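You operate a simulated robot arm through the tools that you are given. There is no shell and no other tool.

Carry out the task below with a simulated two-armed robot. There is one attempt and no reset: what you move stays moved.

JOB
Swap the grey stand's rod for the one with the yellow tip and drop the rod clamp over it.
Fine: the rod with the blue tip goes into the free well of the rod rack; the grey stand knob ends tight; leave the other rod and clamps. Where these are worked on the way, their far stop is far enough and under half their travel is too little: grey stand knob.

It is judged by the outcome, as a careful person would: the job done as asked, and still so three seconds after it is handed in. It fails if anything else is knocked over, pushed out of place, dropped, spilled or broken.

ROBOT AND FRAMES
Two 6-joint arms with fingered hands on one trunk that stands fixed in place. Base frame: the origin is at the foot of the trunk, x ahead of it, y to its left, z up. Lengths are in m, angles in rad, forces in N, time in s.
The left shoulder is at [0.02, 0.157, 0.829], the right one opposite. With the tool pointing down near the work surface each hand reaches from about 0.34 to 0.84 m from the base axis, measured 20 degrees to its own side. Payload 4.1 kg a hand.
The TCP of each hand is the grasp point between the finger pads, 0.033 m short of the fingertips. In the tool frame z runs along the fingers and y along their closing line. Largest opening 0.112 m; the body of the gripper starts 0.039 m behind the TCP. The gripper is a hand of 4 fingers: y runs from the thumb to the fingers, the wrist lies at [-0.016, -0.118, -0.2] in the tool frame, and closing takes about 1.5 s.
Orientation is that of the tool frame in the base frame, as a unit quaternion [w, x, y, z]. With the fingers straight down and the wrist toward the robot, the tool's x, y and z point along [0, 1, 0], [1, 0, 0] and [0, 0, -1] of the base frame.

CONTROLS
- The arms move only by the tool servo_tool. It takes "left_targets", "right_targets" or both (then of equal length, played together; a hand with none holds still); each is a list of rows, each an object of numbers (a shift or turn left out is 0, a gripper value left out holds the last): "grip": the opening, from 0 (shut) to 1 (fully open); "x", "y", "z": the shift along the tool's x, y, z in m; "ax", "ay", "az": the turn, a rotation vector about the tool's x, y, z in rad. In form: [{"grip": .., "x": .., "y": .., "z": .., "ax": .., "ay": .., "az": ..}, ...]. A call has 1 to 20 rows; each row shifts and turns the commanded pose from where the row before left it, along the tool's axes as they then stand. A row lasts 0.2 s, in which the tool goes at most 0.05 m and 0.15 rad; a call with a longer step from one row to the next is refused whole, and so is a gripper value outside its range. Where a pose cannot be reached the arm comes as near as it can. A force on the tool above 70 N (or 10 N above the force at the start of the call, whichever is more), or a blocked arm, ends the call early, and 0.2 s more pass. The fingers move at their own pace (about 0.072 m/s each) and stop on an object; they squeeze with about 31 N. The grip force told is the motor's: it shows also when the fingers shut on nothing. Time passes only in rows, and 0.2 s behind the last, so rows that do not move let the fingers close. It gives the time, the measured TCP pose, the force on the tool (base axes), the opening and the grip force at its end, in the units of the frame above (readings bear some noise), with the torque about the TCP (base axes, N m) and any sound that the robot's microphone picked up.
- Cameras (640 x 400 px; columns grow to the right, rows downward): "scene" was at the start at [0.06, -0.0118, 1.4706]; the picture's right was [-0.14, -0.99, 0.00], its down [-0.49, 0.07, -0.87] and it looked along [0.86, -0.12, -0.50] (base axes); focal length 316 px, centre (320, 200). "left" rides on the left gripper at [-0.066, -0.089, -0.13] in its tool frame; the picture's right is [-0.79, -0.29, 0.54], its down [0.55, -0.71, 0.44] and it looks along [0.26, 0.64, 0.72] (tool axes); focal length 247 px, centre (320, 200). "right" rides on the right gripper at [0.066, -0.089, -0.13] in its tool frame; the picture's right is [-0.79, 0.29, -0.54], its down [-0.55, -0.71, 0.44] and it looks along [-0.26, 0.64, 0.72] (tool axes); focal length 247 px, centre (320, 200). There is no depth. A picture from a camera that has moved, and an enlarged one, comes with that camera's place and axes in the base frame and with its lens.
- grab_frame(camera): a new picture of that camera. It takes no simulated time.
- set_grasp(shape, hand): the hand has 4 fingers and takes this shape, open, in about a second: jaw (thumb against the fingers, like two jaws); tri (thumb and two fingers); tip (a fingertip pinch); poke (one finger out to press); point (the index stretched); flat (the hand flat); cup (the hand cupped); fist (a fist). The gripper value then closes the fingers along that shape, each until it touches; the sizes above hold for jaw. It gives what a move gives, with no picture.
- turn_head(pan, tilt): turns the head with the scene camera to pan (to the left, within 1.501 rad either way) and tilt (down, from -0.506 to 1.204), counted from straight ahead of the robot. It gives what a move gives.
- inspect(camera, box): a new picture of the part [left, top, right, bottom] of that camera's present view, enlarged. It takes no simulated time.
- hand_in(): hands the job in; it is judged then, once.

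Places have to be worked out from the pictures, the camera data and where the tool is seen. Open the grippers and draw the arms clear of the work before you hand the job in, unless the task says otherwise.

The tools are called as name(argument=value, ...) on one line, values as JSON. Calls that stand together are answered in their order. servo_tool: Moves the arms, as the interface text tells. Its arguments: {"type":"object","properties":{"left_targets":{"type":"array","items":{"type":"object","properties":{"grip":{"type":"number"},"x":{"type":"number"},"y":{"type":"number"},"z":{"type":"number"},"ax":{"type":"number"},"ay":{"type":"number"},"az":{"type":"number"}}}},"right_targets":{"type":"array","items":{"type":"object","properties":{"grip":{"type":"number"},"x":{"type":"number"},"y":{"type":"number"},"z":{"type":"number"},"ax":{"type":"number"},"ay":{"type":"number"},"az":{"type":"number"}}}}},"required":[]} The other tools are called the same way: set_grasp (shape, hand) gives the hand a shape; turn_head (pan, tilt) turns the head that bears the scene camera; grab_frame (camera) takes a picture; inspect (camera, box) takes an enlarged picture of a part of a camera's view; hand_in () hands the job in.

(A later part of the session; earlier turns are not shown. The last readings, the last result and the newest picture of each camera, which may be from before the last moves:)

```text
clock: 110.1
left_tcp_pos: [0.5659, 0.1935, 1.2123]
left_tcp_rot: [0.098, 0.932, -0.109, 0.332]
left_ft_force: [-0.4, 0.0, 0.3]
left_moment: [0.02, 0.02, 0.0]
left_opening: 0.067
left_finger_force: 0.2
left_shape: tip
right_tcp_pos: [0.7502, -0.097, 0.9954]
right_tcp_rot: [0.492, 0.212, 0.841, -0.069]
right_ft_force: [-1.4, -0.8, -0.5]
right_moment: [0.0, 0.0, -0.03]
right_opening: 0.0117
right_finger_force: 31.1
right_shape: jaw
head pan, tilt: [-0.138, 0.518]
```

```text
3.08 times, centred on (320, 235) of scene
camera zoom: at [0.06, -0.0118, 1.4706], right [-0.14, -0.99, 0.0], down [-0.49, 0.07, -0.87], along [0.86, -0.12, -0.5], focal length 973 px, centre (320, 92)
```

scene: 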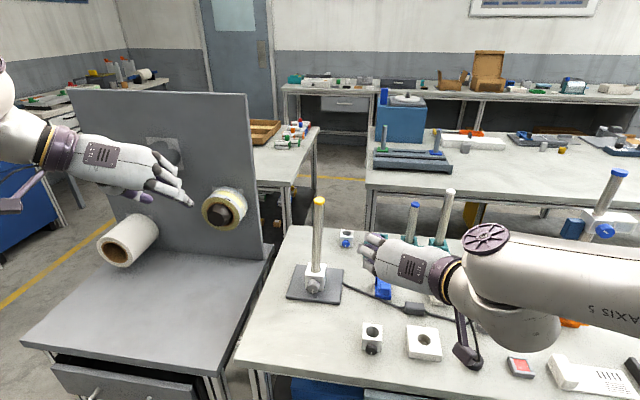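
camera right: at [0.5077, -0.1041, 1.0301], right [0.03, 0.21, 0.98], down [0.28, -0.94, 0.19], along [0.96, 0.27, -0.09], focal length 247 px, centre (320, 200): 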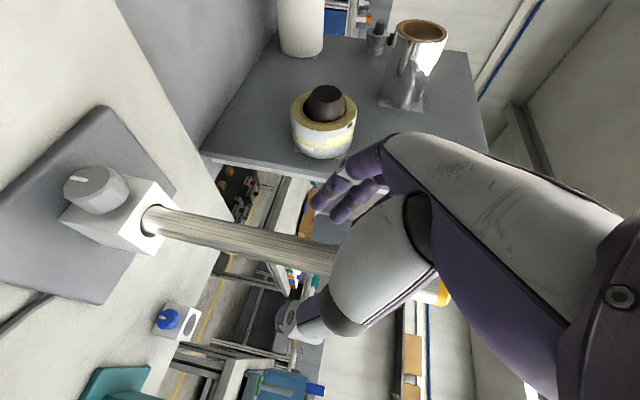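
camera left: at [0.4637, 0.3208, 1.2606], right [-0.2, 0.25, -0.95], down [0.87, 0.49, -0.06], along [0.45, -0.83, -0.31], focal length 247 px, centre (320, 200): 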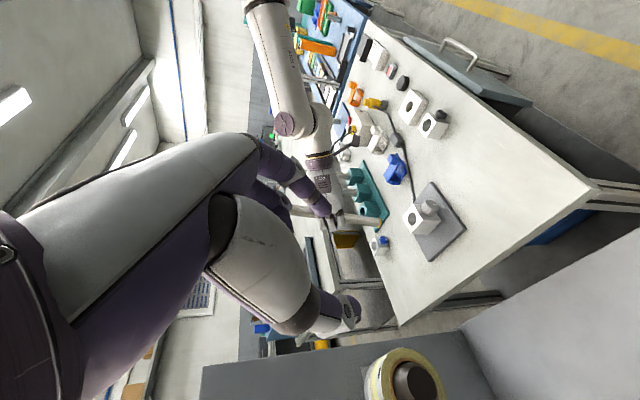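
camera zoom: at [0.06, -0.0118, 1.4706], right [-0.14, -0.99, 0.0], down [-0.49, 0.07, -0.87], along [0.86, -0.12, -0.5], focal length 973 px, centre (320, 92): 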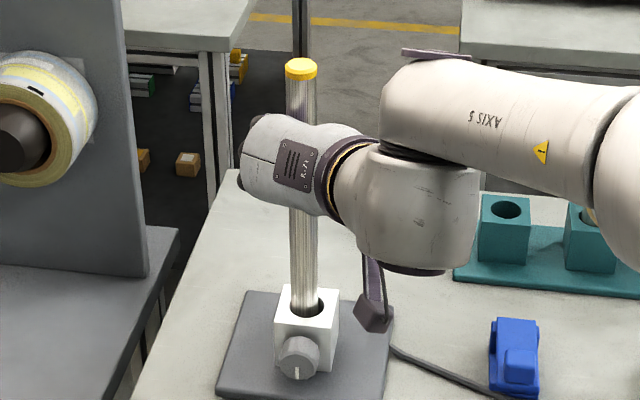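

The rod is now vertical and seated (top at z≈1.11). I want the right hand to steady it from higher up, out of the left hand's way, so I loosen to a cage, slide up 4.5 cm and pitch down.

servo_tool(right_targets=[{"grip": 0.22}, {"grip": 0.25}, {"x": -0.013, "y": 0.0014, "z": -0.0076, "ay": 0.087}, {"x": -0.0123, "y": 0.0014, "z": -0.0086, "ay": 0.087}, {"x": -0.0115, "y": 0.0014, "z": -0.0096, "ay": 0.087}, {}])

inspect(camera="left", box=[310, 170, 450, 260])

inspect(camera="scene", box=[260, 150, 380, 300])

```text
clock: 111.5
left_tcp_pos: [0.5664, 0.1932, 1.2103]
left_tcp_rot: [0.098, 0.931, -0.11, 0.333]
left_ft_force: [0.1, 0.2, 0.5]
left_moment: [0.0, 0.03, 0.0]
left_opening: 0.0669
left_finger_force: 0.1
left_shape: tip
right_tcp_pos: [0.709, -0.0916, 0.9806]
right_tcp_rot: [0.445, 0.221, 0.866, -0.054]
right_ft_force: [0.6, -0.4, -0.4]
right_moment: [0.0, 0.01, 0.01]
right_opening: 0.028
right_finger_force: 0.0
right_shape: jaw
right hand out of reach, approached as far as the arm can: row 3, 4, 5
head pan, tilt: [-0.138, 0.518]
```

```text
4.44 times, centred on (380, 215) of left
camera zoom: at [0.4635, 0.3207, 1.2606], right [-0.2, 0.25, -0.95], down [0.87, 0.49, -0.06], along [0.45, -0.83, -0.31], focal length 1098 px, centre (53, 133)
```

zoom: 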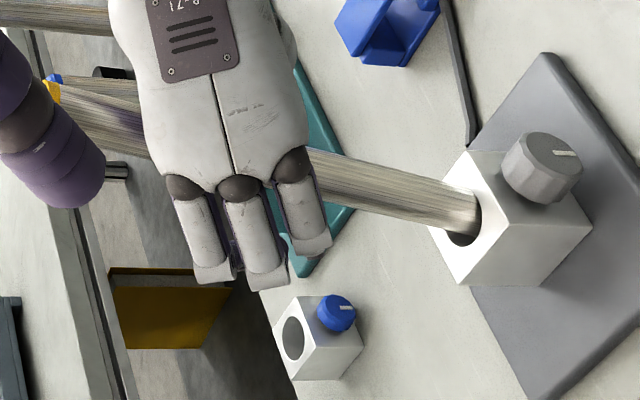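

```text
2.67 times, centred on (320, 225) of scene
camera zoom: at [0.0599, -0.0118, 1.4706], right [-0.14, -0.99, 0.0], down [-0.49, 0.07, -0.87], along [0.86, -0.12, -0.5], focal length 843 px, centre (320, 133)
```

zoom: 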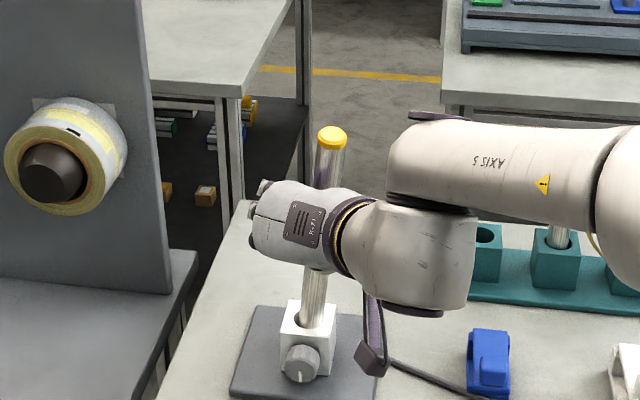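

The higher hold is out of the arm's range. But a flat-ended rod will stand by itself if released truly vertical, so I grip it again and return to the pose where it stood vertical.

servo_tool(right_targets=[{"grip": 0.1}, {"grip": 0.0}, {"grip": 0.0}, {"x": -0.0171, "y": 0.0072, "z": 0.0117, "ay": -0.06}, {"x": -0.0171, "y": 0.0072, "z": 0.0117, "ay": -0.06}, {}])

inspect(camera="left", box=[310, 170, 450, 260])

inspect(camera="scene", box=[270, 170, 370, 300])

```text
clock: 112.9
left_tcp_pos: [0.5671, 0.1938, 1.2108]
left_tcp_rot: [0.098, 0.932, -0.109, 0.332]
left_ft_force: [-0.5, 0.6, 1.2]
left_moment: [-0.01, 0.01, 0.0]
left_opening: 0.067
left_finger_force: 0.0
left_shape: tip
right_tcp_pos: [0.7508, -0.0983, 0.9979]
right_tcp_rot: [0.497, 0.217, 0.838, -0.067]
right_ft_force: [0.2, -0.6, -2.8]
right_moment: [-0.03, 0.02, 0.01]
right_opening: 0.0071
right_finger_force: 30.8
right_shape: jaw
head pan, tilt: [-0.138, 0.518]
```

```text
4.44 times, centred on (380, 215) of left
camera zoom: at [0.4636, 0.3207, 1.2606], right [-0.2, 0.25, -0.95], down [0.87, 0.49, -0.06], along [0.45, -0.83, -0.31], focal length 1098 px, centre (53, 133)
```

zoom: 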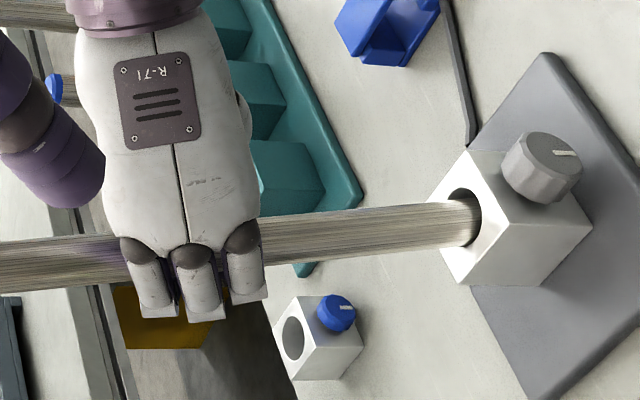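

```text
3.08 times, centred on (320, 235) of scene
camera zoom: at [0.0601, -0.0118, 1.4706], right [-0.14, -0.99, 0.0], down [-0.49, 0.07, -0.87], along [0.86, -0.12, -0.5], focal length 973 px, centre (320, 92)
```

zoom: 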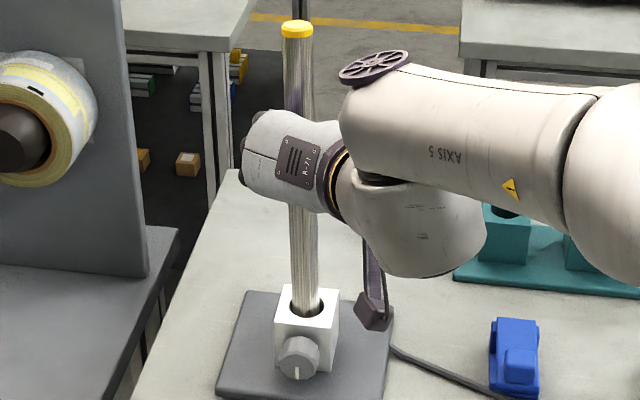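

The rod came up about 2 cm with the grip and leans forward 6°. I lower the hand 2 cm and ease it back 16 mm to reseat it vertically.

servo_tool(right_targets=[{"x": 0.0119, "y": -0.0045, "z": -0.0015}, {"x": 0.0119, "y": -0.0045, "z": -0.0015}, {}])

inspect(camera="left", box=[290, 160, 450, 270])

inspect(camera="scene", box=[270, 170, 370, 300])

```text
clock: 113.7
left_tcp_pos: [0.5671, 0.1938, 1.2127]
left_tcp_rot: [0.098, 0.932, -0.11, 0.332]
left_ft_force: [0.6, -0.7, -0.5]
left_moment: [-0.03, 0.03, -0.03]
left_opening: 0.0666
left_finger_force: 0.0
left_shape: tip
right_tcp_pos: [0.7346, -0.0987, 0.9798]
right_tcp_rot: [0.499, 0.217, 0.836, -0.066]
right_ft_force: [0.2, -1.1, 4.6]
right_moment: [0.02, -0.04, 0.0]
right_opening: 0.0068
right_finger_force: 30.8
right_shape: jaw
head pan, tilt: [-0.138, 0.518]
```

```text
3.64 times, centred on (370, 215) of left
camera zoom: at [0.4635, 0.3208, 1.2607], right [-0.2, 0.25, -0.95], down [0.87, 0.49, -0.06], along [0.45, -0.83, -0.31], focal length 898 px, centre (138, 146)
```

zoom: 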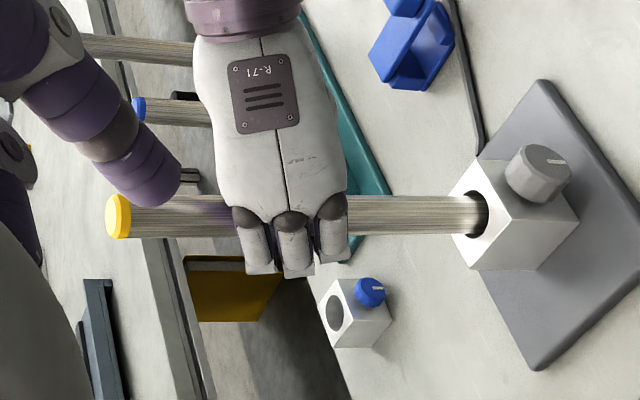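

```text
3.08 times, centred on (320, 235) of scene
camera zoom: at [0.0599, -0.0118, 1.4706], right [-0.14, -0.99, 0.0], down [-0.49, 0.07, -0.87], along [0.86, -0.12, -0.5], focal length 973 px, centre (320, 92)
```

zoom: 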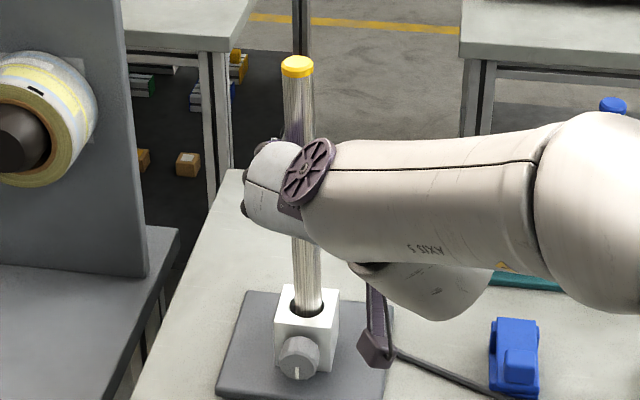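

The rod is seated (top at z≈1.11) and within about 2° of vertical. I make a last tiny correction and open the hand slowly.

servo_tool(right_targets=[{"x": 0.0005, "y": -0.004, "z": -0.0015}, {}, {"grip": 0.08}, {"grip": 0.16}, {"grip": 0.24}, {}])

inspect(camera="left", box=[290, 160, 450, 270])

inspect(camera="scene", box=[270, 170, 370, 300])

```text
clock: 115.1
left_tcp_pos: [0.5665, 0.1928, 1.2115]
left_tcp_rot: [0.098, 0.932, -0.109, 0.332]
left_ft_force: [-0.1, -0.1, 0.4]
left_moment: [-0.01, -0.01, 0.0]
left_opening: 0.067
left_finger_force: 0.1
left_shape: tip
right_tcp_pos: [0.7315, -0.1012, 0.9773]
right_tcp_rot: [0.497, 0.217, 0.838, -0.066]
right_ft_force: [0.3, 0.0, 0.0]
right_moment: [-0.03, -0.03, 0.02]
right_opening: 0.0266
right_finger_force: 0.1
right_shape: jaw
head pan, tilt: [-0.138, 0.518]
```

```text
3.64 times, centred on (370, 215) of left
camera zoom: at [0.4636, 0.3208, 1.2606], right [-0.2, 0.25, -0.95], down [0.87, 0.49, -0.06], along [0.45, -0.83, -0.31], focal length 898 px, centre (138, 146)
```

zoom: 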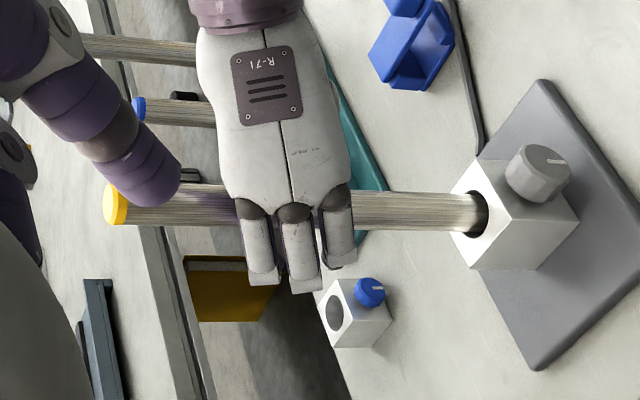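

```text
3.08 times, centred on (320, 235) of scene
camera zoom: at [0.06, -0.0118, 1.4706], right [-0.14, -0.99, 0.0], down [-0.49, 0.07, -0.87], along [0.86, -0.12, -0.5], focal length 973 px, centre (320, 92)
```

zoom: 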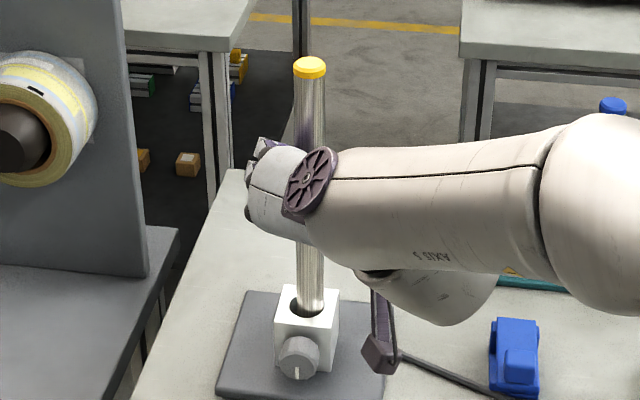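

The rod stays upright with the grip released. I open the hand further and withdraw slowly straight back.

servo_tool(right_targets=[{"grip": 0.32}, {"grip": 0.42}, {"grip": 0.52}, {"grip": 0.62}, {"grip": 0.7}, {}, {"z": -0.01}, {"z": -0.012}, {"z": -0.015}, {"z": -0.02}, {"z": -0.025}, {"z": -0.03}, {"z": -0.03}, {"z": -0.03}, {}])

grab_frame(camera="scene")

inspect(camera="left", box=[290, 160, 450, 270])

```text
clock: 118.3
left_tcp_pos: [0.566, 0.1936, 1.2114]
left_tcp_rot: [0.098, 0.932, -0.109, 0.333]
left_ft_force: [1.0, -0.2, -0.5]
left_moment: [0.0, 0.03, -0.01]
left_opening: 0.0669
left_finger_force: 0.0
left_shape: tip
right_tcp_pos: [0.5936, -0.0446, 1.0617]
right_tcp_rot: [0.497, 0.217, 0.838, -0.069]
right_ft_force: [-0.1, 0.2, -0.7]
right_moment: [0.0, 0.03, -0.04]
right_opening: 0.0782
right_finger_force: 0.1
right_shape: jaw
head pan, tilt: [-0.138, 0.518]
```

```text
taken
```

scene: 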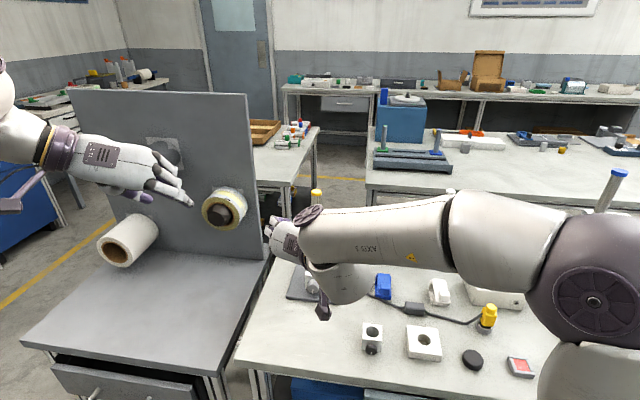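

```text
3.64 times, centred on (370, 215) of left
camera zoom: at [0.4637, 0.3207, 1.2606], right [-0.2, 0.25, -0.95], down [0.87, 0.49, -0.06], along [0.45, -0.83, -0.31], focal length 898 px, centre (138, 146)
```

zoom: 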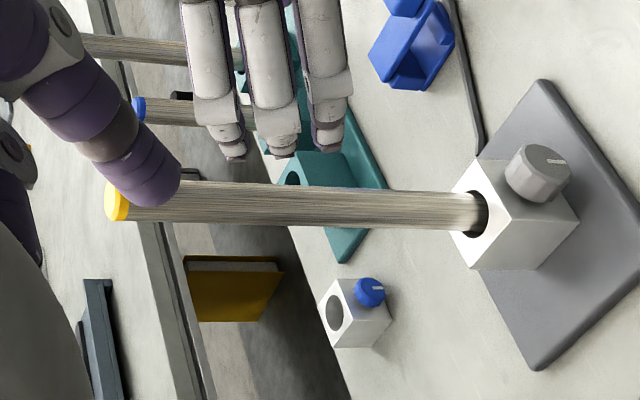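

The yellow rod now stands upright on its own in the stand. I move the right hand well back and to the right to leave room for the left hand at the knob.

servo_tool(right_targets=[{"z": -0.03}, {"z": -0.03}, {"z": -0.03}, {"y": -0.04}, {"y": -0.04}, {"y": -0.04}, {"y": -0.04}, {"y": -0.04}, {"y": -0.04}, {"y": -0.04}, {}])

grab_frame(camera="scene")

inspect(camera="scene", box=[270, 180, 360, 310])

```text
clock: 120.7
left_tcp_pos: [0.5666, 0.193, 1.2115]
left_tcp_rot: [0.098, 0.932, -0.108, 0.332]
left_ft_force: [0.4, -0.1, -0.3]
left_moment: [0.02, -0.07, -0.02]
left_opening: 0.067
left_finger_force: 0.1
left_shape: tip
right_tcp_pos: [0.3991, -0.2675, 1.0788]
right_tcp_rot: [0.497, 0.216, 0.838, -0.066]
right_ft_force: [-0.2, 0.6, 0.4]
right_moment: [0.02, 0.02, 0.02]
right_opening: 0.0782
right_finger_force: 0.1
right_shape: jaw
head pan, tilt: [-0.138, 0.518]
```

```text
taken
```

scene: 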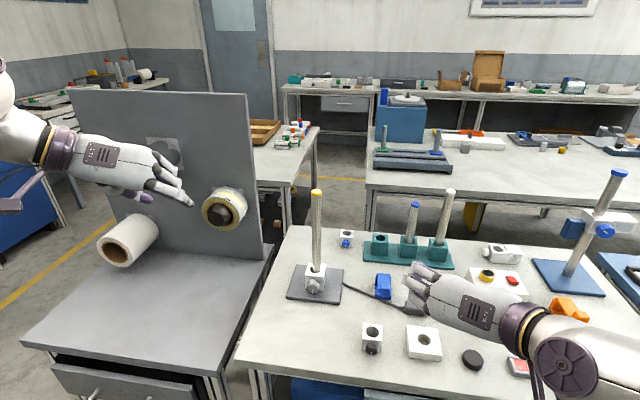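

```text
3.08 times, centred on (315, 245) of scene
camera zoom: at [0.0601, -0.0117, 1.4706], right [-0.14, -0.99, 0.0], down [-0.49, 0.07, -0.87], along [0.86, -0.12, -0.5], focal length 973 px, centre (335, 62)
```

zoom: 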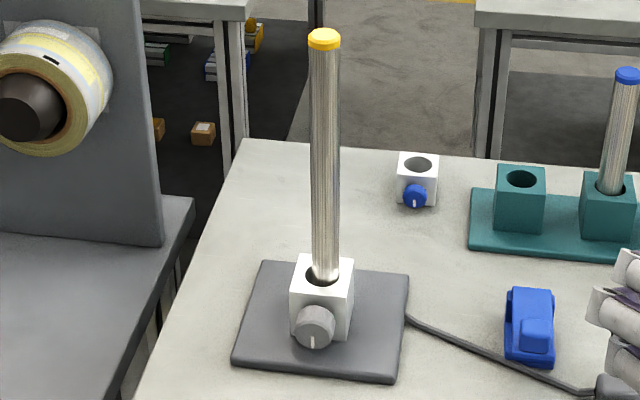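

The rod stands straight and everything is in place. Now I bring the left pinch back toward the knob, starting slightly rolled so that I can tighten clockwise without touching the rod.

servo_tool(left_targets=[{"grip": 0.47, "ax": -0.08, "az": -0.0674}, {"x": -0.0124, "y": 0.016, "z": 0.0382}, {"x": -0.0124, "y": 0.016, "z": 0.0382}, {"x": -0.0124, "y": 0.016, "z": 0.0382}, {"x": -0.0124, "y": 0.016, "z": 0.0382}, {"x": -0.0124, "y": 0.016, "z": 0.0382}, {"x": -0.0124, "y": 0.016, "z": 0.0382}, {"x": -0.0124, "y": 0.016, "z": 0.0382}, {"x": -0.0124, "y": 0.016, "z": 0.0382}, {"x": -0.0124, "y": 0.016, "z": 0.0382}, {}])

grab_frame(camera="left")

grab_frame(camera="scene")

```text
clock: 123.1
left_tcp_pos: [0.641, -0.0454, 0.9135]
left_tcp_rot: [0.147, 0.93, -0.091, 0.324]
left_ft_force: [-0.3, -0.2, -0.3]
left_moment: [0.03, 0.01, 0.03]
left_opening: 0.0531
left_finger_force: 0.0
left_shape: tip
right_tcp_pos: [0.4004, -0.2675, 1.0786]
right_tcp_rot: [0.498, 0.217, 0.837, -0.067]
right_ft_force: [0.7, 0.2, 0.5]
right_moment: [-0.01, 0.0, -0.03]
right_opening: 0.078
right_finger_force: 0.1
right_shape: jaw
head pan, tilt: [-0.138, 0.518]
```

```text
taken
camera left: at [0.5398, 0.0851, 0.9531], right [-0.23, 0.15, -0.96], down [0.87, 0.48, -0.13], along [0.45, -0.86, -0.24], focal length 247 px, centre (320, 200)
```

left: 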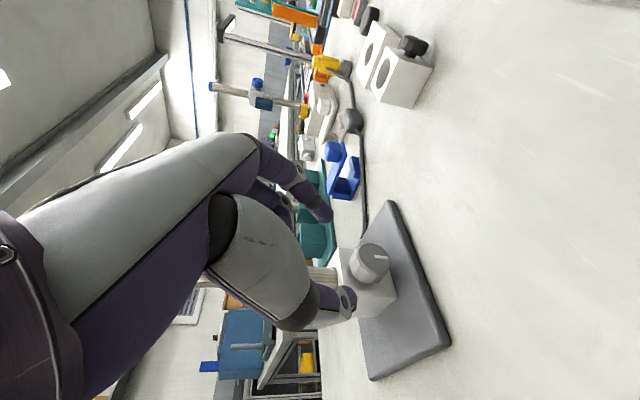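

```text
taken
```

scene: 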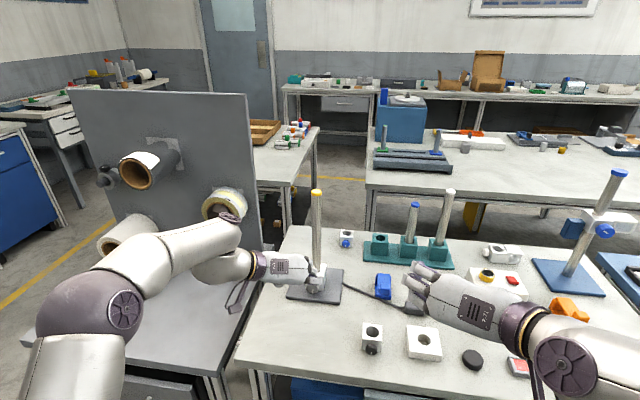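

The knob is where expected. I enlarge it to fine-tune the alignment before closing in.

inspect(camera="left", box=[310, 210, 450, 350])

inspect(camera="scene", box=[255, 220, 355, 310])

```text
2.86 times, centred on (380, 280) of left
camera zoom: at [0.5398, 0.0851, 0.9531], right [-0.23, 0.15, -0.96], down [0.87, 0.48, -0.13], along [0.45, -0.86, -0.24], focal length 706 px, centre (149, -29)
```

zoom: 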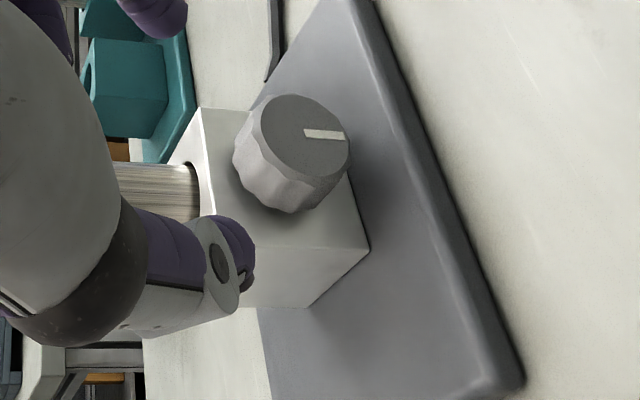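

```text
4.44 times, centred on (305, 265) of scene
camera zoom: at [0.0599, -0.0117, 1.4706], right [-0.14, -0.99, 0.0], down [-0.49, 0.07, -0.87], along [0.86, -0.12, -0.5], focal length 1405 px, centre (387, -89)
```

zoom: 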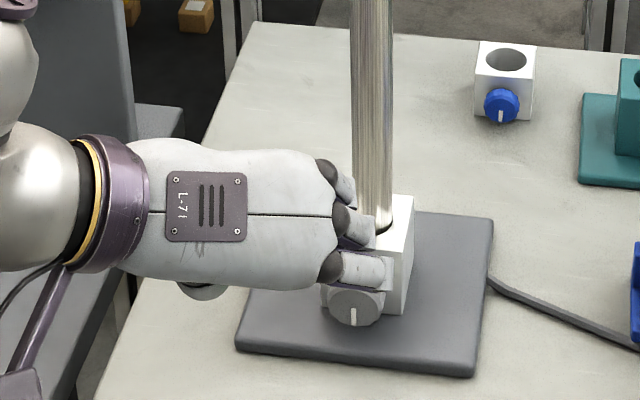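

The ring finger would come too near the rod at this roll, so I start the strokes from about -5° instead. I roll slightly, line up 5 cm short of the knob and look.

servo_tool(left_targets=[{"ax": 0.0932, "az": 0.0786}, {"x": -0.0019, "y": 0.0123, "z": 0.0186}, {}])

inspect(camera="left", box=[290, 190, 430, 330])

```text
clock: 123.9
left_tcp_pos: [0.6477, -0.0625, 0.9002]
left_tcp_rot: [0.089, 0.932, -0.112, 0.334]
left_ft_force: [0.2, 0.1, 0.2]
left_moment: [-0.02, -0.01, -0.01]
left_opening: 0.0528
left_finger_force: 0.1
left_shape: tip
right_tcp_pos: [0.3993, -0.2675, 1.0787]
right_tcp_rot: [0.497, 0.216, 0.838, -0.067]
right_ft_force: [-0.3, -0.5, -0.6]
right_moment: [0.04, 0.0, 0.01]
right_opening: 0.0779
right_finger_force: 0.1
right_shape: jaw
head pan, tilt: [-0.138, 0.518]
```

```text
2.86 times, centred on (360, 260) of left
camera zoom: at [0.5441, 0.0641, 0.9507], right [-0.2, 0.26, -0.94], down [0.87, 0.49, -0.04], along [0.46, -0.83, -0.33], focal length 706 px, centre (206, 29)
```

zoom: 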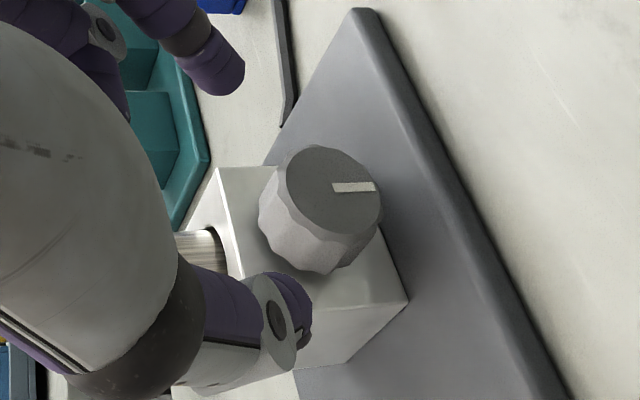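

The knob is centred to within a few millimetres. I advance 4.7 cm and close the pinch on it.

servo_tool(left_targets=[{"y": 0.001, "z": 0.016}, {"y": 0.001, "z": 0.016}, {"y": 0.001, "z": 0.015}, {}, {"grip": 0.35}, {"grip": 0.2}, {"grip": 0.1}, {"grip": 0.0}, {"grip": 0.0}, {"grip": 0.0}])

inspect(camera="left", box=[270, 170, 410, 310])

inspect(camera="scene", box=[255, 170, 375, 310])

```text
clock: 126.1
left_tcp_pos: [0.6744, -0.0764, 0.8652]
left_tcp_rot: [0.09, 0.932, -0.112, 0.334]
left_ft_force: [-1.7, 0.9, 0.0]
left_moment: [0.04, 0.02, 0.23]
left_opening: 0.0286
left_finger_force: 31.0
left_shape: tip
right_tcp_pos: [0.3998, -0.267, 1.0787]
right_tcp_rot: [0.497, 0.217, 0.838, -0.067]
right_ft_force: [1.3, 0.3, 0.0]
right_moment: [0.0, -0.02, -0.03]
right_opening: 0.0779
right_finger_force: 0.1
right_shape: jaw
head pan, tilt: [-0.138, 0.518]
```

```text
2.86 times, centred on (340, 240) of left
camera zoom: at [0.5713, 0.0504, 0.9162], right [-0.2, 0.26, -0.94], down [0.87, 0.49, -0.04], along [0.46, -0.83, -0.33], focal length 706 px, centre (263, 86)
```

zoom: 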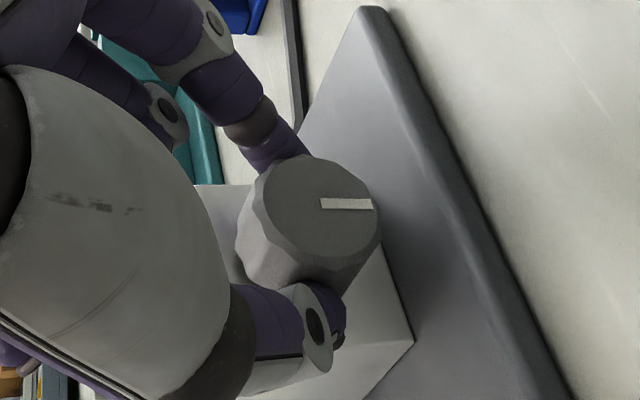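

```text
2.86 times, centred on (315, 240) of scene
camera zoom: at [0.06, -0.0117, 1.4706], right [-0.14, -0.99, 0.0], down [-0.49, 0.07, -0.87], along [0.86, -0.12, -0.5], focal length 903 px, centre (334, 86)
```

zoom: 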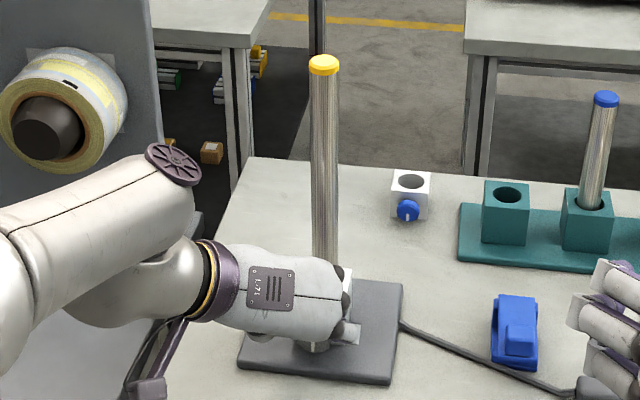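

The knob is gripped cleanly and the rod is still upright. I turn clockwise four steps about the knob axis.

servo_tool(left_targets=[{"ax": 0.1107, "az": 0.0934, "y": 0.0041, "x": -0.0002, "z": 0.0002}, {"ax": 0.1107, "az": 0.0934, "y": 0.0041, "x": -0.0002, "z": 0.0002}, {"ax": 0.1107, "az": 0.0934, "y": 0.0041, "x": -0.0002, "z": 0.0002}, {"ax": 0.1107, "az": 0.0934, "y": 0.0041, "x": -0.0002, "z": 0.0002}, {}])

inspect(camera="left", box=[270, 170, 410, 310])

```text
clock: 127.3
left_tcp_pos: [0.6705, -0.0916, 0.863]
left_tcp_rot: [-0.18, 0.892, -0.206, 0.36]
left_ft_force: [2.8, 10.6, 0.1]
left_moment: [0.2, -0.25, 0.37]
left_opening: 0.0273
left_finger_force: 31.0
left_shape: tip
right_tcp_pos: [0.4007, -0.2664, 1.0774]
right_tcp_rot: [0.497, 0.217, 0.838, -0.067]
right_ft_force: [-1.0, -1.1, 0.2]
right_moment: [0.02, -0.02, 0.02]
right_opening: 0.0779
right_finger_force: 0.1
right_shape: jaw
head pan, tilt: [-0.138, 0.518]
```

```text
2.86 times, centred on (340, 240) of left
camera zoom: at [0.5556, -0.0052, 0.9564], right [-0.06, 0.73, -0.68], down [0.84, 0.4, 0.35], along [0.53, -0.55, -0.64], focal length 706 px, centre (263, 86)
```

zoom: 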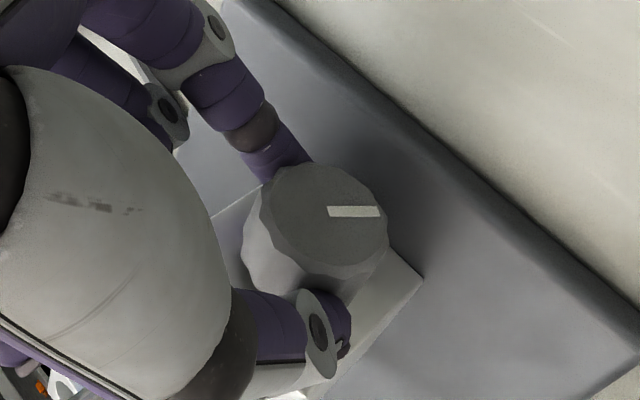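

The knob followed fully (about 33°) at low force. One more small step, then I release and reset for the next stroke.

servo_tool(left_targets=[{"ax": 0.0763, "az": 0.0644, "y": 0.0028}, {}, {"grip": 0.3, "z": -0.002}, {"grip": 0.45, "z": -0.004}, {"grip": 0.47, "z": -0.012}, {"z": -0.016}, {"z": -0.016}, {"ax": -0.1107, "az": -0.0934}, {"ax": -0.1107, "az": -0.0934}, {"ax": -0.1107, "az": -0.0934}, {"ax": -0.1107, "az": -0.0934}, {"ax": -0.0763, "az": -0.0644}, {}])

inspect(camera="left", box=[290, 170, 450, 330])

inspect(camera="scene", box=[255, 170, 375, 310])

```text
clock: 130.1
left_tcp_pos: [0.6328, -0.107, 0.8921]
left_tcp_rot: [0.09, 0.932, -0.113, 0.333]
left_ft_force: [-0.1, -0.7, -0.4]
left_moment: [-0.05, -0.02, 0.0]
left_opening: 0.0524
left_finger_force: 0.1
left_shape: tip
right_tcp_pos: [0.3994, -0.2679, 1.0791]
right_tcp_rot: [0.497, 0.217, 0.837, -0.066]
right_ft_force: [-0.3, 0.4, -0.5]
right_moment: [0.04, 0.02, -0.01]
right_opening: 0.0783
right_finger_force: 0.1
right_shape: jaw
head pan, tilt: [-0.138, 0.518]
```

```text
2.50 times, centred on (370, 250) of left
camera zoom: at [0.5295, 0.0203, 0.9432], right [-0.2, 0.26, -0.94], down [0.87, 0.49, -0.04], along [0.45, -0.83, -0.32], focal length 617 px, centre (195, 75)
```

zoom: 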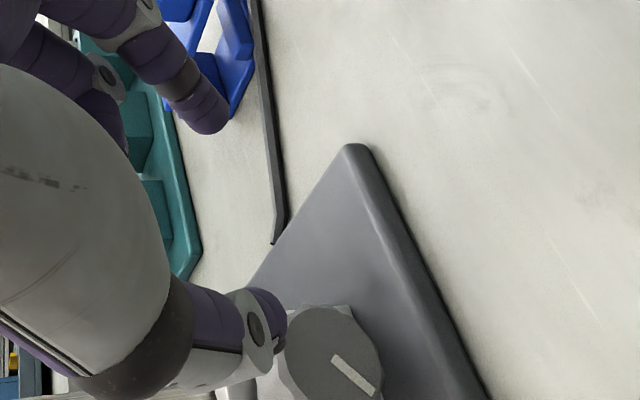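

```text
2.86 times, centred on (315, 240) of scene
camera zoom: at [0.06, -0.0118, 1.4706], right [-0.14, -0.99, 0.0], down [-0.49, 0.07, -0.87], along [0.86, -0.12, -0.5], focal length 903 px, centre (334, 86)
```

zoom: 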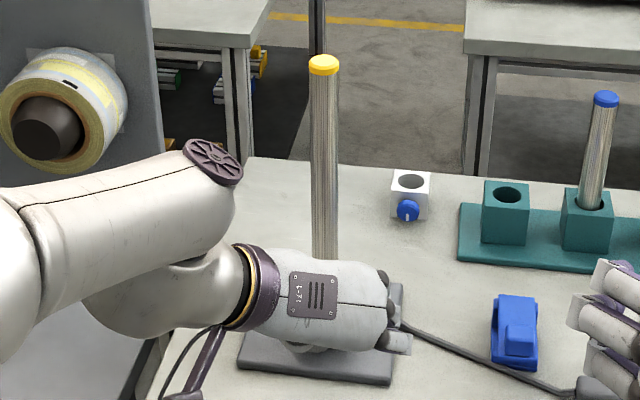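

The knob has turned about 38° so far and the rod is undisturbed. I back off slightly, shift left to line up with the knob again, and check.

servo_tool(left_targets=[{"z": -0.025}, {"x": 0.004, "y": -0.0235}, {"x": 0.004, "y": -0.0235}, {"z": 0.0173}, {}])

inspect(camera="left", box=[290, 190, 430, 330])

```text
clock: 131.3
left_tcp_pos: [0.6462, -0.0597, 0.8989]
left_tcp_rot: [0.09, 0.932, -0.113, 0.333]
left_ft_force: [-0.5, -0.2, -0.8]
left_moment: [0.0, 0.01, -0.01]
left_opening: 0.0523
left_finger_force: 0.0
left_shape: tip
right_tcp_pos: [0.4001, -0.2661, 1.0789]
right_tcp_rot: [0.497, 0.217, 0.837, -0.067]
right_ft_force: [-0.2, 0.4, 0.7]
right_moment: [0.03, -0.03, 0.0]
right_opening: 0.0782
right_finger_force: 0.0
right_shape: jaw
head pan, tilt: [-0.138, 0.518]
```

```text
2.86 times, centred on (360, 260) of left
camera zoom: at [0.5438, 0.0666, 0.9492], right [-0.2, 0.26, -0.94], down [0.87, 0.49, -0.04], along [0.45, -0.83, -0.33], focal length 706 px, centre (206, 29)
```

zoom: 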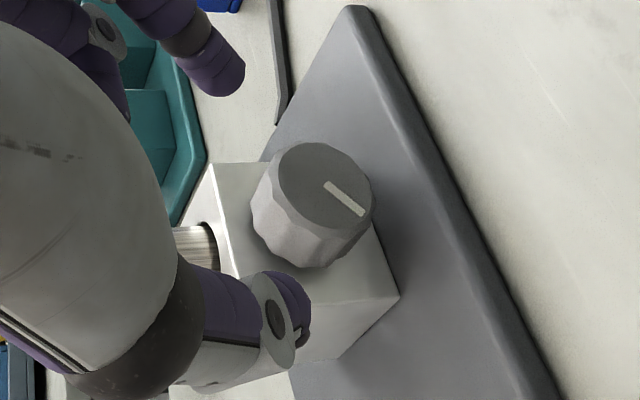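

The mark shows about 38° of clockwise turn. I close in again with a small sideways correction and grip for the second stroke.

servo_tool(left_targets=[{"y": 0.002, "z": 0.016}, {"y": 0.002, "z": 0.016}, {"y": 0.002, "z": 0.015}, {}, {"grip": 0.35}, {"grip": 0.2}, {"grip": 0.1}, {"grip": 0.0}, {"grip": 0.0}, {"grip": 0.0}])

servo_tool(left_targets=[{"ax": 0.1107, "az": 0.0934, "y": 0.0041, "x": -0.0002, "z": 0.0002}, {"ax": 0.1107, "az": 0.0934, "y": 0.0041, "x": -0.0002, "z": 0.0002}, {"ax": 0.1107, "az": 0.0934, "y": 0.0041, "x": -0.0002, "z": 0.0002}, {"ax": 0.1107, "az": 0.0934, "y": 0.0041, "x": -0.0002, "z": 0.0002}, {"ax": 0.0763, "az": 0.0644, "y": 0.0028}, {}])

inspect(camera="left", box=[270, 170, 410, 310])

inspect(camera="scene", box=[255, 170, 375, 310])

```text
clock: 133.5
left_tcp_pos: [0.6736, -0.076, 0.8628]
left_tcp_rot: [0.089, 0.932, -0.112, 0.333]
left_ft_force: [-0.5, 3.6, -3.9]
left_moment: [0.08, 0.04, 0.26]
left_opening: 0.0272
left_finger_force: 31.0
left_shape: tip
right_tcp_pos: [0.3991, -0.2663, 1.0786]
right_tcp_rot: [0.497, 0.217, 0.838, -0.066]
right_ft_force: [-0.3, 0.0, 0.4]
right_moment: [0.0, -0.01, -0.01]
right_opening: 0.0782
right_finger_force: 0.0
right_shape: jaw
head pan, tilt: [-0.138, 0.518]
```

```text
clock: 134.9
left_tcp_pos: [0.6698, -0.0925, 0.8586]
left_tcp_rot: [-0.225, 0.878, -0.22, 0.361]
left_ft_force: [9.8, 20.1, -7.1]
left_moment: [0.23, -0.17, 0.28]
left_opening: 0.0256
left_finger_force: 31.4
left_shape: tip
right_tcp_pos: [0.4002, -0.2671, 1.0792]
right_tcp_rot: [0.497, 0.217, 0.837, -0.067]
right_ft_force: [0.5, 0.0, -0.3]
right_moment: [-0.01, -0.02, 0.03]
right_opening: 0.078
right_finger_force: 0.1
right_shape: jaw
head pan, tilt: [-0.138, 0.518]
```

```text
2.86 times, centred on (340, 240) of left
camera zoom: at [0.5519, -0.0161, 0.9579], right [-0.05, 0.79, -0.61], down [0.83, 0.37, 0.41], along [0.55, -0.49, -0.68], focal length 706 px, centre (263, 86)
```

zoom: 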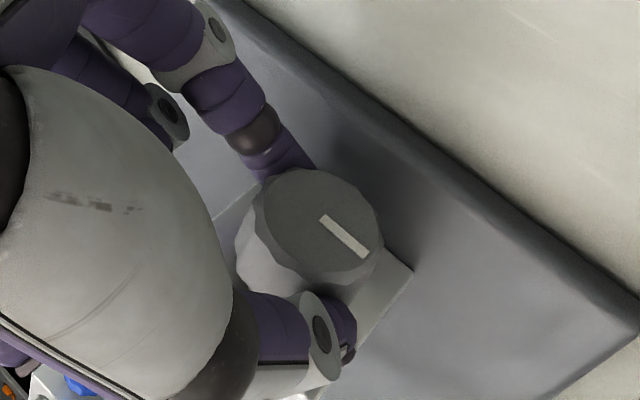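

```text
2.86 times, centred on (315, 240) of scene
camera zoom: at [0.0605, -0.0112, 1.4705], right [-0.14, -0.99, 0.0], down [-0.49, 0.07, -0.87], along [0.86, -0.12, -0.5], focal length 903 px, centre (334, 86)
```

zoom: 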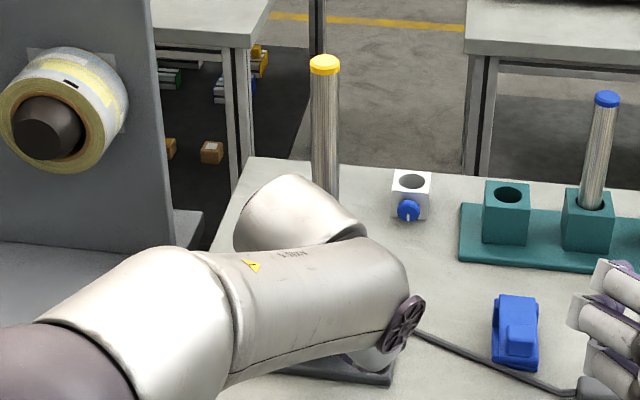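

Second stroke went through with no slip: about 76° in total. I release, roll back and line up for the third stroke.

servo_tool(left_targets=[{"grip": 0.3, "z": -0.002}, {"grip": 0.45, "z": -0.004}, {"grip": 0.47, "z": -0.012}, {"z": -0.02}, {"z": -0.02}, {"ax": -0.1107, "az": -0.0934}, {"ax": -0.1107, "az": -0.0934}, {"ax": -0.1107, "az": -0.0934}, {"ax": -0.1107, "az": -0.0934}, {"ax": -0.0763, "az": -0.0644}, {"z": -0.015}, {"x": 0.004, "y": -0.0235}, {"x": 0.004, "y": -0.0235}, {"z": 0.0173}, {}])

inspect(camera="left", box=[290, 190, 430, 330])

inspect(camera="scene", box=[255, 170, 375, 310])

```text
clock: 138.1
left_tcp_pos: [0.6437, -0.0642, 0.895]
left_tcp_rot: [0.09, 0.932, -0.113, 0.334]
left_ft_force: [0.0, 1.1, -0.3]
left_moment: [-0.02, -0.03, 0.01]
left_opening: 0.0522
left_finger_force: 0.1
left_shape: tip
right_tcp_pos: [0.4002, -0.2678, 1.0788]
right_tcp_rot: [0.497, 0.217, 0.837, -0.067]
right_ft_force: [-0.9, 0.2, 0.3]
right_moment: [-0.01, 0.0, 0.01]
right_opening: 0.0783
right_finger_force: 0.0
right_shape: jaw
head pan, tilt: [-0.138, 0.518]
```

```text
2.86 times, centred on (360, 260) of left
camera zoom: at [0.541, 0.0616, 0.9452], right [-0.2, 0.26, -0.94], down [0.87, 0.49, -0.04], along [0.45, -0.83, -0.33], focal length 706 px, centre (206, 29)
```

zoom: 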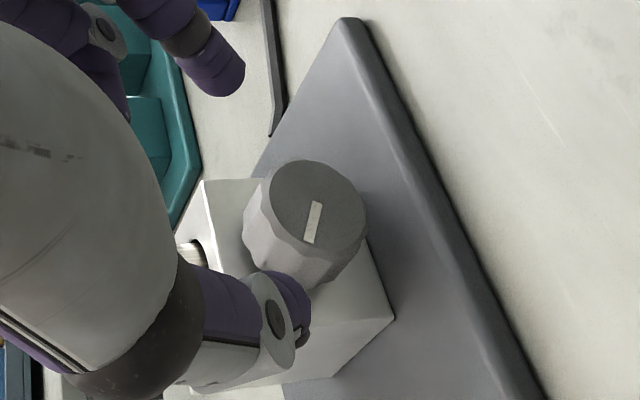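

```text
2.86 times, centred on (315, 240) of scene
camera zoom: at [0.06, -0.0118, 1.4706], right [-0.14, -0.99, 0.0], down [-0.49, 0.07, -0.87], along [0.86, -0.12, -0.5], focal length 903 px, centre (334, 86)
```

zoom: 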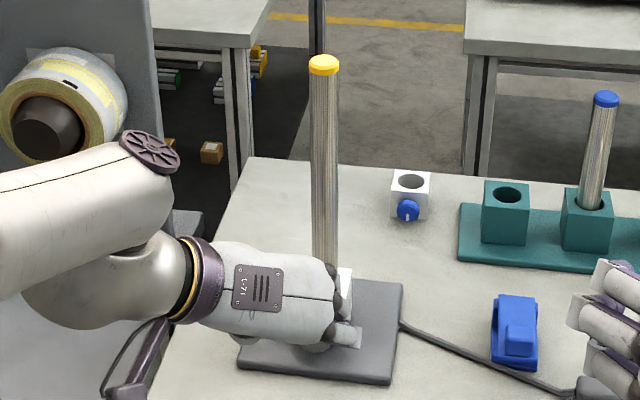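

The mark now points to about 9:40, very near its original tight position. I grip once more and turn clockwise to confirm it is against the tight stop.

servo_tool(left_targets=[{"x": 0.001, "y": 0.001, "z": 0.014}, {"x": 0.001, "y": 0.001, "z": 0.014}, {"x": 0.001, "z": 0.014}, {}, {"grip": 0.35}, {"grip": 0.2}, {"grip": 0.1}, {"grip": 0.0}, {"grip": 0.0}, {"grip": 0.0}])

inspect(camera="left", box=[270, 170, 410, 310])

servo_tool(left_targets=[{"ax": 0.1107, "az": 0.0934, "y": 0.0041, "x": -0.0002, "z": 0.0002}, {"ax": 0.1107, "az": 0.0934, "y": 0.0041, "x": -0.0002, "z": 0.0002}, {}])

inspect(camera="left", box=[270, 170, 410, 310])

```text
clock: 140.3
left_tcp_pos: [0.6732, -0.0766, 0.8643]
left_tcp_rot: [0.089, 0.932, -0.111, 0.334]
left_ft_force: [1.8, 3.1, -2.6]
left_moment: [-0.01, -0.02, 0.24]
left_opening: 0.0269
left_finger_force: 31.4
left_shape: tip
right_tcp_pos: [0.3997, -0.268, 1.0794]
right_tcp_rot: [0.497, 0.216, 0.838, -0.067]
right_ft_force: [-0.6, -0.2, -0.5]
right_moment: [0.0, 0.02, -0.03]
right_opening: 0.0783
right_finger_force: 0.0
right_shape: jaw
head pan, tilt: [-0.138, 0.518]
```

```text
2.86 times, centred on (340, 240) of left
camera zoom: at [0.5696, 0.0492, 0.9154], right [-0.2, 0.26, -0.94], down [0.87, 0.49, -0.04], along [0.46, -0.83, -0.33], focal length 706 px, centre (263, 86)
```

zoom: 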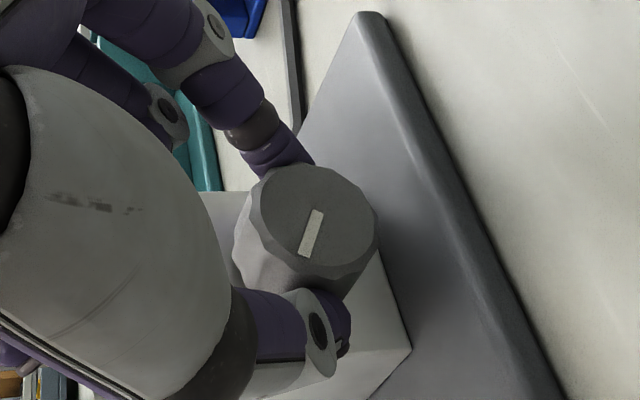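

```text
clock: 141.1
left_tcp_pos: [0.6698, -0.0874, 0.8647]
left_tcp_rot: [-0.044, 0.921, -0.161, 0.351]
left_ft_force: [6.3, -2.4, 1.2]
left_moment: [-0.61, 0.03, -0.09]
left_opening: 0.0263
left_finger_force: 31.0
left_shape: tip
right_tcp_pos: [0.3993, -0.2689, 1.0777]
right_tcp_rot: [0.497, 0.217, 0.838, -0.066]
right_ft_force: [0.1, 0.4, 0.6]
right_moment: [0.01, 0.01, 0.0]
right_opening: 0.0781
right_finger_force: 0.0
right_shape: jaw
head pan, tilt: [-0.138, 0.518]
```

```text
2.86 times, centred on (340, 240) of left
camera zoom: at [0.5629, 0.023, 0.9408], right [-0.12, 0.51, -0.85], down [0.86, 0.48, 0.16], along [0.49, -0.71, -0.5], focal length 706 px, centre (263, 86)
```

zoom: 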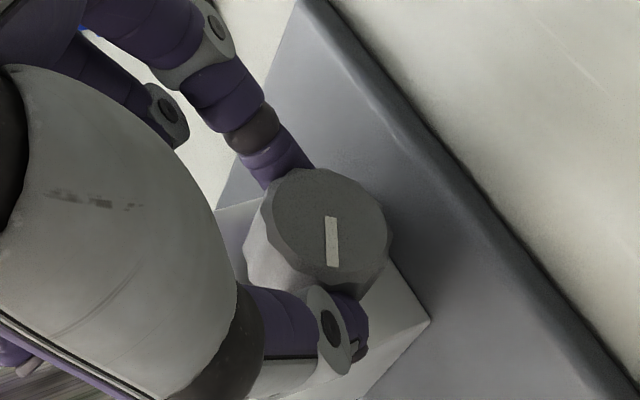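

The knob stays put while the hand slips round it with rising torque (-0.61 N m), so it is at its tight stop. I give one more firm push clockwise, then release and back away.

servo_tool(left_targets=[{"ax": 0.1107, "az": 0.0934, "y": 0.0041, "x": -0.0002, "z": 0.0002}, {}, {"grip": 0.3, "z": -0.002}, {"grip": 0.45, "z": -0.004}, {"grip": 0.5, "z": -0.012}, {"z": -0.02}, {"z": -0.03}, {"z": -0.03}, {}])

inspect(camera="left", box=[290, 190, 470, 350])

inspect(camera="scene", box=[255, 170, 375, 310])

```text
clock: 143.1
left_tcp_pos: [0.6009, -0.0957, 0.9353]
left_tcp_rot: [-0.112, 0.909, -0.184, 0.356]
left_ft_force: [1.0, 0.1, -0.4]
left_moment: [0.0, -0.01, 0.02]
left_opening: 0.0557
left_finger_force: 0.1
left_shape: tip
right_tcp_pos: [0.4001, -0.2676, 1.0782]
right_tcp_rot: [0.497, 0.217, 0.837, -0.067]
right_ft_force: [0.0, 0.2, 0.2]
right_moment: [-0.01, 0.03, 0.01]
right_opening: 0.0781
right_finger_force: 0.0
right_shape: jaw
head pan, tilt: [-0.138, 0.518]
```

```text
2.50 times, centred on (380, 270) of left
camera zoom: at [0.4908, 0.0025, 1.0214], right [-0.09, 0.63, -0.77], down [0.86, 0.45, 0.26], along [0.51, -0.64, -0.58], focal length 617 px, centre (170, 25)
```

zoom: 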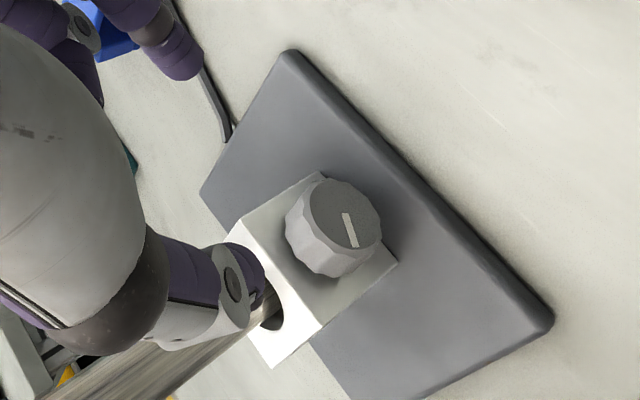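

```text
2.86 times, centred on (315, 240) of scene
camera zoom: at [0.0601, -0.0118, 1.4706], right [-0.14, -0.99, 0.0], down [-0.49, 0.07, -0.87], along [0.86, -0.12, -0.5], focal length 903 px, centre (334, 86)
```

zoom: 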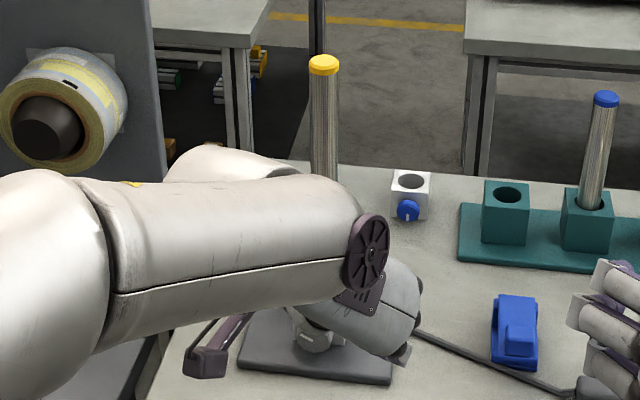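

The mark is back exactly where it was when tight, and the rod stands straight. Next is the clamp: I park the left hand up-left again and test how low the right hand can go with its fairly level orientation near the clamp.

servo_tool(left_targets=[{"z": -0.03}, {"z": -0.03}, {"y": -0.04, "z": -0.02}, {"y": -0.04, "z": -0.02}, {"y": -0.04, "z": -0.02}, {"y": -0.04, "z": -0.02}, {"y": -0.04}, {}], right_targets=[{"x": 0.02, "z": 0.01}, {"x": 0.02, "z": 0.01}, {"x": 0.02, "z": 0.01}, {"x": 0.02, "z": 0.01}, {"x": 0.02, "z": 0.01}, {"x": 0.02, "z": 0.01}, {}, {}])

grab_frame(camera="scene")

grab_frame(camera="right")

```text
clock: 144.9
left_tcp_pos: [0.5544, 0.0746, 1.1033]
left_tcp_rot: [-0.112, 0.909, -0.184, 0.357]
left_ft_force: [-0.2, -0.5, 0.6]
left_moment: [0.0, -0.01, -0.01]
left_opening: 0.0559
left_finger_force: 0.1
left_shape: tip
right_tcp_pos: [0.4436, -0.2271, 1.0213]
right_tcp_rot: [0.496, 0.218, 0.838, -0.068]
right_ft_force: [0.2, -0.6, -0.6]
right_moment: [0.02, 0.0, 0.05]
right_opening: 0.0784
right_finger_force: 0.1
right_shape: jaw
right hand out of reach, approached as far as the arm can: row 1, 2, 3, 4, 5, 6
head pan, tilt: [-0.138, 0.518]
```

```text
taken
```

scene: 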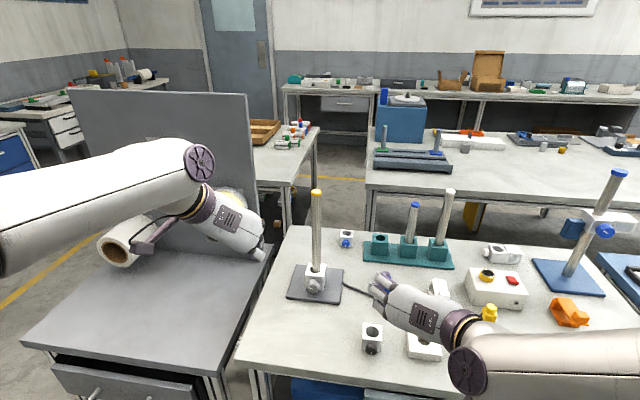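

```text
taken
camera right: at [0.2738, -0.2437, 1.0213], right [0.02, 0.2, 0.98], down [0.27, -0.94, 0.19], along [0.96, 0.26, -0.07], focal length 247 px, centre (320, 200)
```

right: 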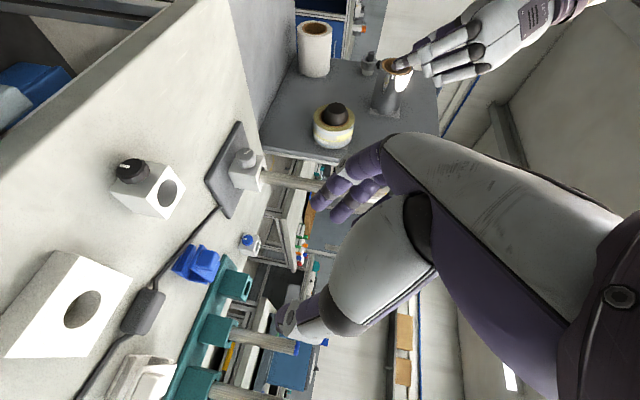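

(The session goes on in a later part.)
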